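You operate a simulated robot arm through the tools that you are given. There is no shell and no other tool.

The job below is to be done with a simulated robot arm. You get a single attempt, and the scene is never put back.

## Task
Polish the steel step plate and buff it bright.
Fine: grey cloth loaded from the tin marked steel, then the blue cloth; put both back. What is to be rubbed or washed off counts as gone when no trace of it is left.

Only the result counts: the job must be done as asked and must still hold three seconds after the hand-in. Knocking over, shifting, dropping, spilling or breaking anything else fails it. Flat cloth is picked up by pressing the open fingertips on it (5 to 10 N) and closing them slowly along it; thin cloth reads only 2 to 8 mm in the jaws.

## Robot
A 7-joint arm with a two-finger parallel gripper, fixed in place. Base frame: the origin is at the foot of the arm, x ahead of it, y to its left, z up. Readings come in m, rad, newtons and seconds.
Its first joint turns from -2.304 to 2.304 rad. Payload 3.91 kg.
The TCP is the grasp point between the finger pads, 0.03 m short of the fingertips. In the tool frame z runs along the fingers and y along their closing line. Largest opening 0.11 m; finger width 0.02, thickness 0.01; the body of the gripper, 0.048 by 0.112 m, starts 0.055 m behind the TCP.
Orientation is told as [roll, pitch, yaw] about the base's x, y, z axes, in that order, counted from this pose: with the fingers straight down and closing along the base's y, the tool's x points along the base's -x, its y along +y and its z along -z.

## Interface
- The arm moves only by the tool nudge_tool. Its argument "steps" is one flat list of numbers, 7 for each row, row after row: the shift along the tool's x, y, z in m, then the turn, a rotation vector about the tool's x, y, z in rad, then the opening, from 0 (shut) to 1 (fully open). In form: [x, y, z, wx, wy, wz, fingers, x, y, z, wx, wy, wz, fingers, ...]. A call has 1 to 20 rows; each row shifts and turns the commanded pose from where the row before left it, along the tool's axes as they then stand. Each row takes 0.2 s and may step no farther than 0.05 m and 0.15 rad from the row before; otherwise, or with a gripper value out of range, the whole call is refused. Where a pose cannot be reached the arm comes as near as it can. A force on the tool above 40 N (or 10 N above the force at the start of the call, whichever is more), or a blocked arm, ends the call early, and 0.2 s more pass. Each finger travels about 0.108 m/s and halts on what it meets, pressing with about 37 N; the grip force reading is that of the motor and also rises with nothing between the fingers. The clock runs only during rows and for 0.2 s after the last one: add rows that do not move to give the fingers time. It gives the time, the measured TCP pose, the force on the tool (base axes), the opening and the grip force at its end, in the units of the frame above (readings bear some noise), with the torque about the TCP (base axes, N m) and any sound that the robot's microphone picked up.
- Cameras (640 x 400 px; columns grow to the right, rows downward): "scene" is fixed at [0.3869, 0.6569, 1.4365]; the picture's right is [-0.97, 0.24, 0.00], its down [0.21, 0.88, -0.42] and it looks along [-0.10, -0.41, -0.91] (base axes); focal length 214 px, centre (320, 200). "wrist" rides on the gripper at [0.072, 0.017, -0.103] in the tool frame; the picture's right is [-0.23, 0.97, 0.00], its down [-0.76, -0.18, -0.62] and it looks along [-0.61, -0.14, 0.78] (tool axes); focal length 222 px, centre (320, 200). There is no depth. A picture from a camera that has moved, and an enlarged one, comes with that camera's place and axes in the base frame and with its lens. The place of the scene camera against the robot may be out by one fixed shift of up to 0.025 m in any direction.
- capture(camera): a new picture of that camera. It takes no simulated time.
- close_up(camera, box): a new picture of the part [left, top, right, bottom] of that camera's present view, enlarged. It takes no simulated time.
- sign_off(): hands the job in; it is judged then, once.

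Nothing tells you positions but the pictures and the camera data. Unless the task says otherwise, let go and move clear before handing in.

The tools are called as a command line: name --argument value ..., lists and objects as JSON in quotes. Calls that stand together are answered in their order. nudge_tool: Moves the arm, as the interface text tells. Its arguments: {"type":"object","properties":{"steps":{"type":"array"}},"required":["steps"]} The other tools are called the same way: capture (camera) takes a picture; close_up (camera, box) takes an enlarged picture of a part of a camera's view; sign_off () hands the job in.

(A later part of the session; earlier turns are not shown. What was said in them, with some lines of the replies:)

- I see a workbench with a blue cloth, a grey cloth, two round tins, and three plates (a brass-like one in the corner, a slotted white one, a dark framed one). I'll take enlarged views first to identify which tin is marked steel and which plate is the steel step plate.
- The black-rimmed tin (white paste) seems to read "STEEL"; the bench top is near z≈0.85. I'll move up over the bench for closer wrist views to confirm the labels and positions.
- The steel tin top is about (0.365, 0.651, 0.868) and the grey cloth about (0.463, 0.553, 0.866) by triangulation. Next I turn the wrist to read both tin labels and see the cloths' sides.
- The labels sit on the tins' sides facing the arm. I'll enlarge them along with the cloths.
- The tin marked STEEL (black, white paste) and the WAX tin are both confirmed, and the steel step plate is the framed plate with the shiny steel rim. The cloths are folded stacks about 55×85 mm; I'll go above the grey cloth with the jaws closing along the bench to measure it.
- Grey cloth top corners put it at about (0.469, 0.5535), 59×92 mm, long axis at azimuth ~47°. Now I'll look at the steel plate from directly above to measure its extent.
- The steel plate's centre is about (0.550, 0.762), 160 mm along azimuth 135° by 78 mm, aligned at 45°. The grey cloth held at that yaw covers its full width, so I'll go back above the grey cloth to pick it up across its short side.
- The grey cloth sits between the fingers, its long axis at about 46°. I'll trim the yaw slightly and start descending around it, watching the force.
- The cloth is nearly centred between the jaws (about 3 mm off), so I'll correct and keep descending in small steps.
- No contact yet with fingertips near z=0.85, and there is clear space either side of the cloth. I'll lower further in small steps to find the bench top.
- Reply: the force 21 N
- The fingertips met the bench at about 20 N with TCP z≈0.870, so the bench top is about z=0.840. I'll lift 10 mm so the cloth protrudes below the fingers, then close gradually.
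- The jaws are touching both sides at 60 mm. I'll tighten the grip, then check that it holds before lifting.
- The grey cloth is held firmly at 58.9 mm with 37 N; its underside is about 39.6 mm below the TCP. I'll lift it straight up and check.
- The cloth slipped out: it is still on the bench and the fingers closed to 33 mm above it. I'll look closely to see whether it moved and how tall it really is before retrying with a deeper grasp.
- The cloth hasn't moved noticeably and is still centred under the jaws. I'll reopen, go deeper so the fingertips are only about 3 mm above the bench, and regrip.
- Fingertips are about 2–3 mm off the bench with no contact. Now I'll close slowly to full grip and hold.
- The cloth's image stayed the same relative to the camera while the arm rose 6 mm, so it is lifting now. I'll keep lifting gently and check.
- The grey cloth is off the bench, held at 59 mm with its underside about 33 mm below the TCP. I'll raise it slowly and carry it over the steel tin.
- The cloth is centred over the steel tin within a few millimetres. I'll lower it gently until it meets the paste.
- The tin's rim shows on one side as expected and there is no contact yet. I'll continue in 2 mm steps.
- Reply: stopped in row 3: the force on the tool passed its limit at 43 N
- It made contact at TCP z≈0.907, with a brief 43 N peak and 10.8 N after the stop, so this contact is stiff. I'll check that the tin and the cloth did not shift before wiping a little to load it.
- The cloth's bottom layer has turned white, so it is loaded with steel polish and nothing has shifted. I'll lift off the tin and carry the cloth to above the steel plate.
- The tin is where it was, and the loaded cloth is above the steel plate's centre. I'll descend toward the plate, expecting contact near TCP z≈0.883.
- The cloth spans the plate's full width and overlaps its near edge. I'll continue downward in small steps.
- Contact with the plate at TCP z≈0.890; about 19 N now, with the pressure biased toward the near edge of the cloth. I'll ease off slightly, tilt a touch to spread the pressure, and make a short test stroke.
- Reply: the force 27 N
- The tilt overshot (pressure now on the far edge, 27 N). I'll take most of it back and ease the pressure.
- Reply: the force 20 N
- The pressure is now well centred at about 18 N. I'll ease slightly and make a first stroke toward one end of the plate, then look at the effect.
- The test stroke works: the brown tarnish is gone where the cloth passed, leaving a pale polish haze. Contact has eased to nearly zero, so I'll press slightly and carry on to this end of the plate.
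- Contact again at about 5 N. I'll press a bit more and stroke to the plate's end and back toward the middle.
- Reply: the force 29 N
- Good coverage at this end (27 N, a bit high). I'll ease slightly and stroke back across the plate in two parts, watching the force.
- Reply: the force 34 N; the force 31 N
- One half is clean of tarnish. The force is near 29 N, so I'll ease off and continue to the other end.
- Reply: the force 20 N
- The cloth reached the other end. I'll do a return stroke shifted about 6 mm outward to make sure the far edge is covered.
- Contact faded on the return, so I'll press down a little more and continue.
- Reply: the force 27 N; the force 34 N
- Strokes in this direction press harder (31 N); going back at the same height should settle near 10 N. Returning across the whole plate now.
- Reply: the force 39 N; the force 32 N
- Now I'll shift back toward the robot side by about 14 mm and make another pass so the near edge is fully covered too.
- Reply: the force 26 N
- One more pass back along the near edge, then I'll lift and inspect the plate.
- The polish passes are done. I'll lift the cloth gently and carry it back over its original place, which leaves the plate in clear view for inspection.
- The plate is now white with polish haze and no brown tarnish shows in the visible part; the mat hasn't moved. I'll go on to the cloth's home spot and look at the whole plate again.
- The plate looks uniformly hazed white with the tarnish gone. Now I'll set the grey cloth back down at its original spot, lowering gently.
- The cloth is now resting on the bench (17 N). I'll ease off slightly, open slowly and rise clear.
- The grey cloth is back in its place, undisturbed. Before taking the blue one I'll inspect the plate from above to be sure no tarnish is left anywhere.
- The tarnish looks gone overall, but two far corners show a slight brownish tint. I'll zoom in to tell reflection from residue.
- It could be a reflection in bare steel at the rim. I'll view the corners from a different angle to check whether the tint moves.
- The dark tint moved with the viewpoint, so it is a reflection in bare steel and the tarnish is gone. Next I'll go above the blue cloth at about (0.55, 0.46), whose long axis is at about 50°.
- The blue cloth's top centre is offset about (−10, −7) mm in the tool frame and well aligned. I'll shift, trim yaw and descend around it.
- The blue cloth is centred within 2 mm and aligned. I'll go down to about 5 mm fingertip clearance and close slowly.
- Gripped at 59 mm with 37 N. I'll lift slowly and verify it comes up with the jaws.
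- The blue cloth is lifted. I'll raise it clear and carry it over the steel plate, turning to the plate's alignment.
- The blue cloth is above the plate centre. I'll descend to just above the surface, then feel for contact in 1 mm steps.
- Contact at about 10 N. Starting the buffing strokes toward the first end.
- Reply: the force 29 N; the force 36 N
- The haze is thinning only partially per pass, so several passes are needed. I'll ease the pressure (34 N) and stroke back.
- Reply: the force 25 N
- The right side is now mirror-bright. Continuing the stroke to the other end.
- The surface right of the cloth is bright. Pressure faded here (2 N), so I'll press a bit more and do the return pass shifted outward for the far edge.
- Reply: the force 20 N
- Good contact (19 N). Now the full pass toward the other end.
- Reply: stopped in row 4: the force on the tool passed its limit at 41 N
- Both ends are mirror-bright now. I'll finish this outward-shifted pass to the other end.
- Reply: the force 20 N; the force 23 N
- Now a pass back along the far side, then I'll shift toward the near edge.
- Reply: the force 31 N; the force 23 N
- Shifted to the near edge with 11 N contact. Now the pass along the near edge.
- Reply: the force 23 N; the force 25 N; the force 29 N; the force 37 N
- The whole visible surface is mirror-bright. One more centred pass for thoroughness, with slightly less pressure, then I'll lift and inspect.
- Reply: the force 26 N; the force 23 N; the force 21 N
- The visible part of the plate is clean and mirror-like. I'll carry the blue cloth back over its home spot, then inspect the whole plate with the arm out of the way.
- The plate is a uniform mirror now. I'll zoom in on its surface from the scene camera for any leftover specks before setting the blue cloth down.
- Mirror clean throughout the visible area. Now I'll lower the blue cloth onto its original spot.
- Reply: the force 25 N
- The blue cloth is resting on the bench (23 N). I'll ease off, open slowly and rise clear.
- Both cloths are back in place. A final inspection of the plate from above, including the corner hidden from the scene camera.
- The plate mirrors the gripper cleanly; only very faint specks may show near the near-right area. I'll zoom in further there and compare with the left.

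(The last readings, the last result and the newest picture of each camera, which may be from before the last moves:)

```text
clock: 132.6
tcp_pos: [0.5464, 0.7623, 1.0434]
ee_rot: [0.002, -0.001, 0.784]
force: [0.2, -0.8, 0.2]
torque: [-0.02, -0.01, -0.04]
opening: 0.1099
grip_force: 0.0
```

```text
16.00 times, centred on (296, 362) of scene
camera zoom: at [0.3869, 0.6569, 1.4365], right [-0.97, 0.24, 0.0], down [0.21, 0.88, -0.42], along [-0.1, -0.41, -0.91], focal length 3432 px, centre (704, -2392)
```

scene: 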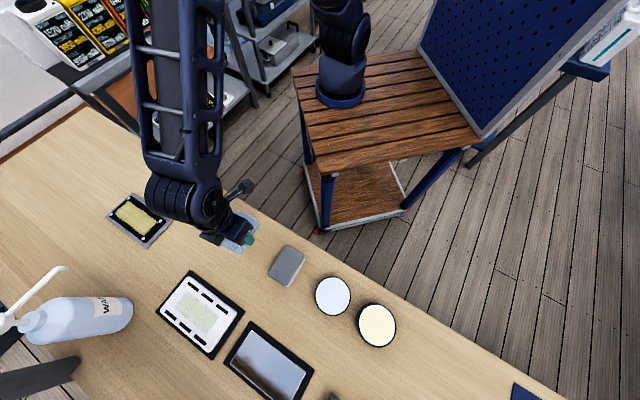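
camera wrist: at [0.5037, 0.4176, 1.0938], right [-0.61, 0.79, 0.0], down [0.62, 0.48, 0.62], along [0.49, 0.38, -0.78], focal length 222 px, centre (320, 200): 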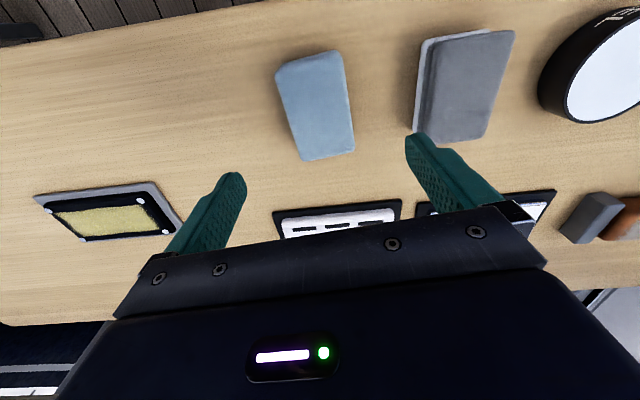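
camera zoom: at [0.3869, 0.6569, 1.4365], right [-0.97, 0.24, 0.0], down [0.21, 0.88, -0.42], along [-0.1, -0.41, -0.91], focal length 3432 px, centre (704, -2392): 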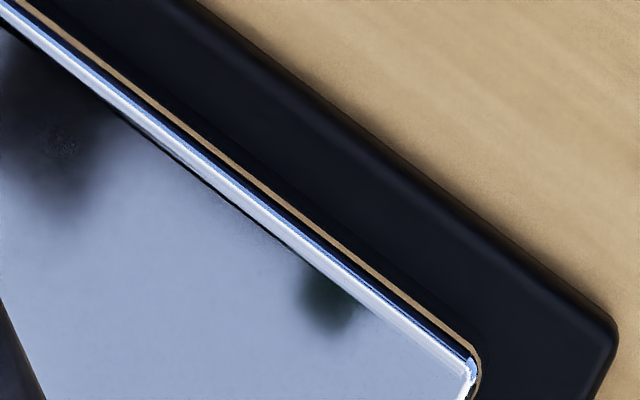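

There are tiny sparse dots near the near-right corner. I'll move the camera closer to that corner to see whether they are real residue or rendering noise.

nudge_tool --steps '[0, 0.02, 0.03, 0, 0, 0, 1, 0, 0.02, 0.03, 0, 0, 0, 1, 0, 0.01, 0.03, 0, 0, 0, 1, 0, 0, 0, 0, 0, 0, 1]'

capture --camera "wrist"

close_up --camera "wrist" --box '[240, 40, 360, 115]'

```text
clock: 133.6
tcp_pos: [0.5136, 0.7951, 0.9535]
ee_rot: [-0.001, 0.002, 0.783]
force: [1.2, -0.3, -0.1]
torque: [0.02, 0.03, -0.01]
opening: 0.1099
grip_force: 0.0
```

```text
taken
camera wrist: at [0.4498, 0.7556, 1.0544], right [-0.53, 0.85, 0.0], down [0.67, 0.41, 0.62], along [0.53, 0.33, -0.78], focal length 222 px, centre (320, 200)
```

wrist: 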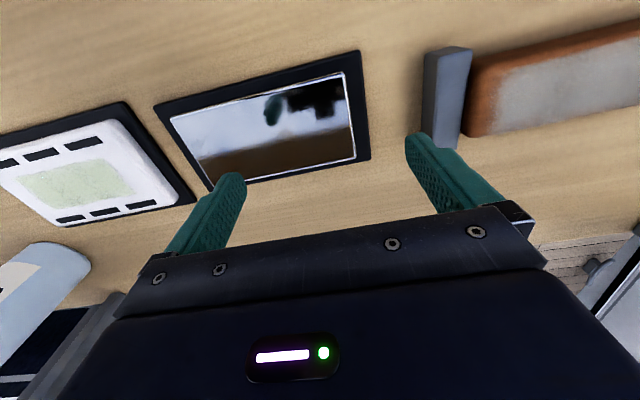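

```text
5.33 times, centred on (300, 78) of wrist
camera zoom: at [0.4498, 0.7556, 1.0544], right [-0.53, 0.85, 0.0], down [0.67, 0.41, 0.62], along [0.53, 0.33, -0.78], focal length 1185 px, centre (427, 853)
```

zoom: 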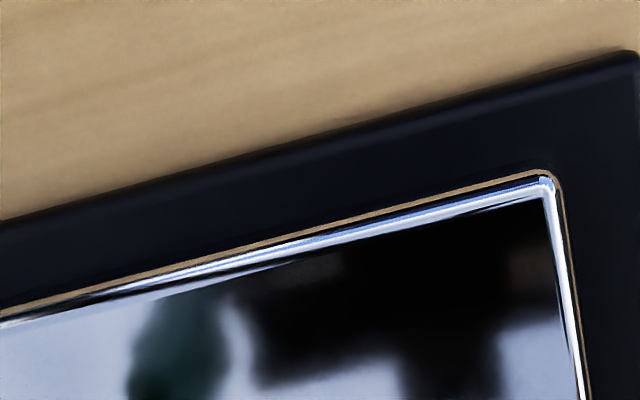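

close_up --camera "wrist" --box '[320, 72, 352, 92]'

close_up --camera "wrist" --box '[330, 95, 362, 115]'

close_up --camera "wrist" --box '[280, 78, 328, 108]'

close_up --camera "wrist" --box '[168, 95, 232, 135]'

```text
16.00 times, centred on (336, 82) of wrist
camera zoom: at [0.4498, 0.7556, 1.0544], right [-0.53, 0.85, 0.0], down [0.67, 0.41, 0.62], along [0.53, 0.33, -0.78], focal length 3554 px, centre (64, 2088)
```

zoom: 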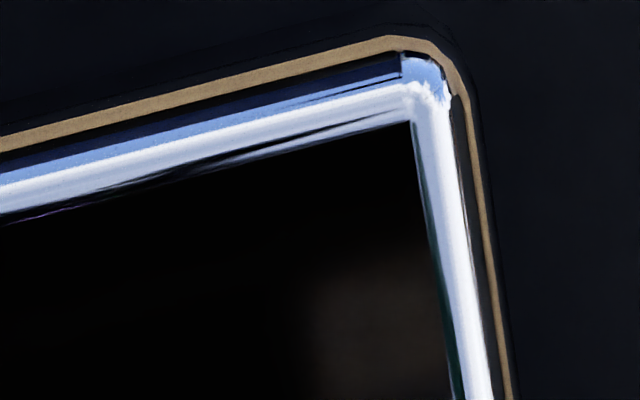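

```text
16.00 times, centred on (346, 105) of wrist
camera zoom: at [0.4498, 0.7556, 1.0544], right [-0.53, 0.85, 0.0], down [0.67, 0.41, 0.62], along [0.53, 0.33, -0.78], focal length 3554 px, centre (-96, 1720)
```

zoom: 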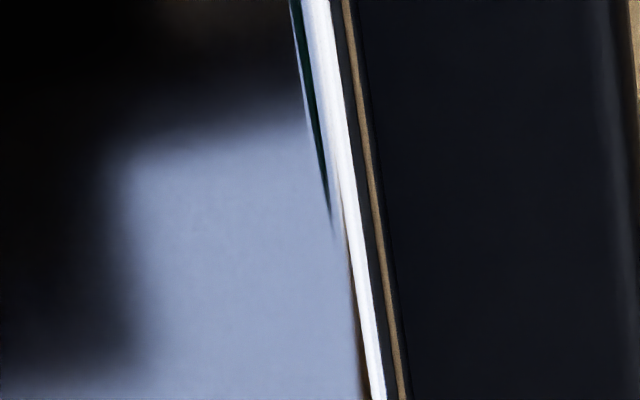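

```text
13.33 times, centred on (304, 93) of wrist
camera zoom: at [0.4498, 0.7556, 1.0544], right [-0.53, 0.85, 0.0], down [0.67, 0.41, 0.62], along [0.53, 0.33, -0.78], focal length 2962 px, centre (533, 1627)
```

zoom: 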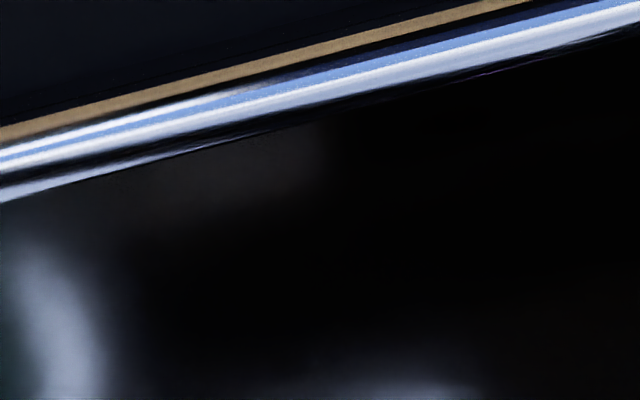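

```text
10.00 times, centred on (200, 115) of wrist
camera zoom: at [0.4498, 0.7556, 1.0544], right [-0.53, 0.85, 0.0], down [0.67, 0.41, 0.62], along [0.53, 0.33, -0.78], focal length 2221 px, centre (1520, 1050)
```

zoom: 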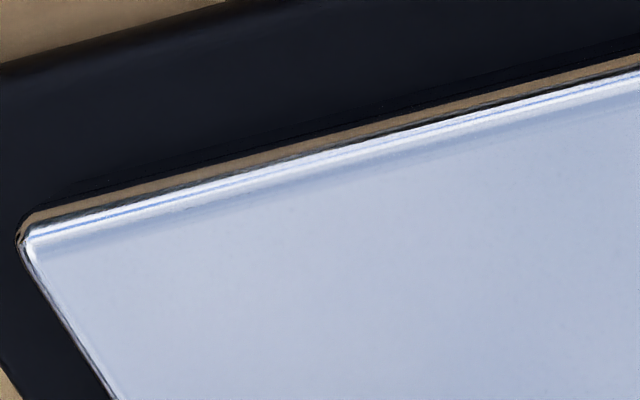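

The corner reflecting the black gripper is pure black with no film, so the dots were only rendering noise, and the brown band shifts with viewpoint as a room reflection. I'll rise and retreat clear of the bench, then check the whole scene.

nudge_tool --steps '[0, 0, -0.03, 0, 0, 0, 1, 0, 0, -0.04, 0, 0, 0, 1, 0, 0, -0.04, 0, 0, 0, 1, 0.01, 0, -0.04, 0, 0, 0, 1, 0.03, 0, -0.03, 0, 0, 0, 1, 0.04, 0, 0, 0, 0, 0, 1, 0.04, 0, 0, 0, 0, 0, 1, 0.04, 0, 0, 0, 0, 0, 1, 0.04, 0, 0, 0, 0, 0, 1, 0.04, 0, 0, 0, 0, 0, 1, 0.04, 0, 0, 0, 0, 0, 1, 0, 0, 0, 0, 0, 0, 1]'

capture --camera "scene"

capture --camera "wrist"

close_up --camera "scene" --box '[150, 215, 420, 400]'

```text
clock: 136.2
tcp_pos: [0.3166, 0.6016, 1.1335]
ee_rot: [0.0, 0.001, 0.785]
force: [0.1, -0.2, 1.3]
torque: [0.01, -0.01, -0.01]
opening: 0.11
grip_force: 0.0
```

```text
taken
```

scene: 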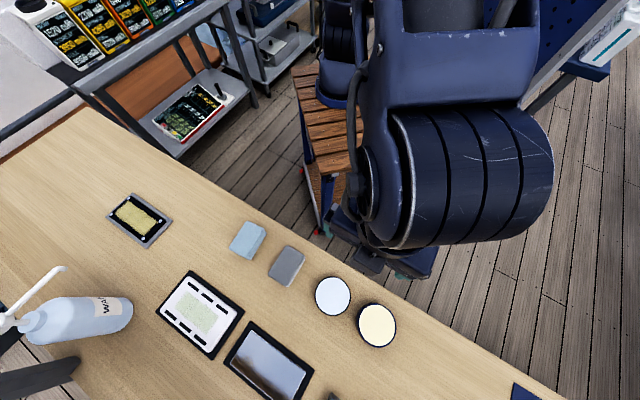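

```text
taken
camera wrist: at [0.2532, 0.5609, 1.2345], right [-0.53, 0.85, 0.0], down [0.67, 0.41, 0.62], along [0.53, 0.33, -0.78], focal length 222 px, centre (320, 200)
```

wrist: 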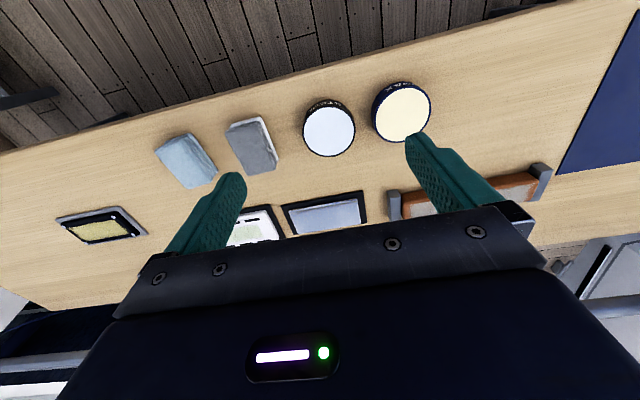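

```text
2.16 times, centred on (285, 308) of scene
camera zoom: at [0.3869, 0.6569, 1.4365], right [-0.97, 0.24, 0.0], down [0.21, 0.88, -0.42], along [-0.1, -0.41, -0.91], focal length 464 px, centre (396, -32)
```

zoom: 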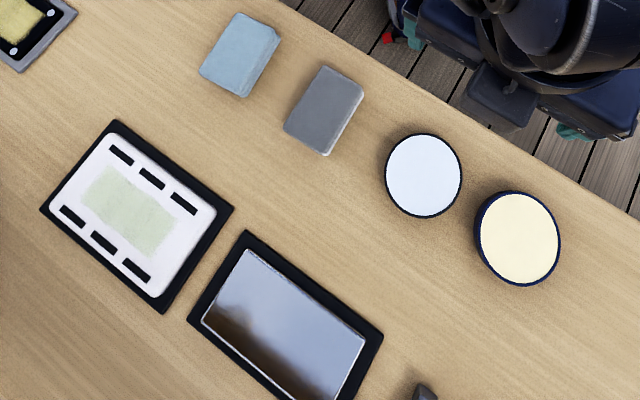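

Everything is in its original place: both cloths are back, the tins and other plates have not moved, and the steel step plate is mirror-bright with no trace of tarnish or haze. The gripper is open and clear of the bench, so I'm handing in.

sign_off

```text
The job is handed in.
```

The steel step plate is polished and buffed to a mirror finish. In my final close-up views I found no tarnish or polish haze left on it. I have handed the job in, but no verdict has come back yet.

- **Polishing:** I loaded the grey cloth from the tin marked STEEL and rubbed the whole plate, including both long edges. Then I buffed it with the blue cloth over the same area.
- **Cloths:** Both are back within a few millimetres of where they started. The grey one's bottom layer is still white with polish.
- **Slip:** My first lift of the grey cloth failed because it slid out of the jaws and stayed on the bench. A deeper grip held for the rest of the job.
- **Force stops:** The arm passed its force limit and stopped twice. One was a 43 N peak pressing onto the STEEL tin, the other a 41 N peak during buffing. The later pictures show nothing moved or damaged.
- **Everything else:** The tins, the other plates and the bottle looked unmoved in the last scene picture. The gripper is open and clear of the bench.
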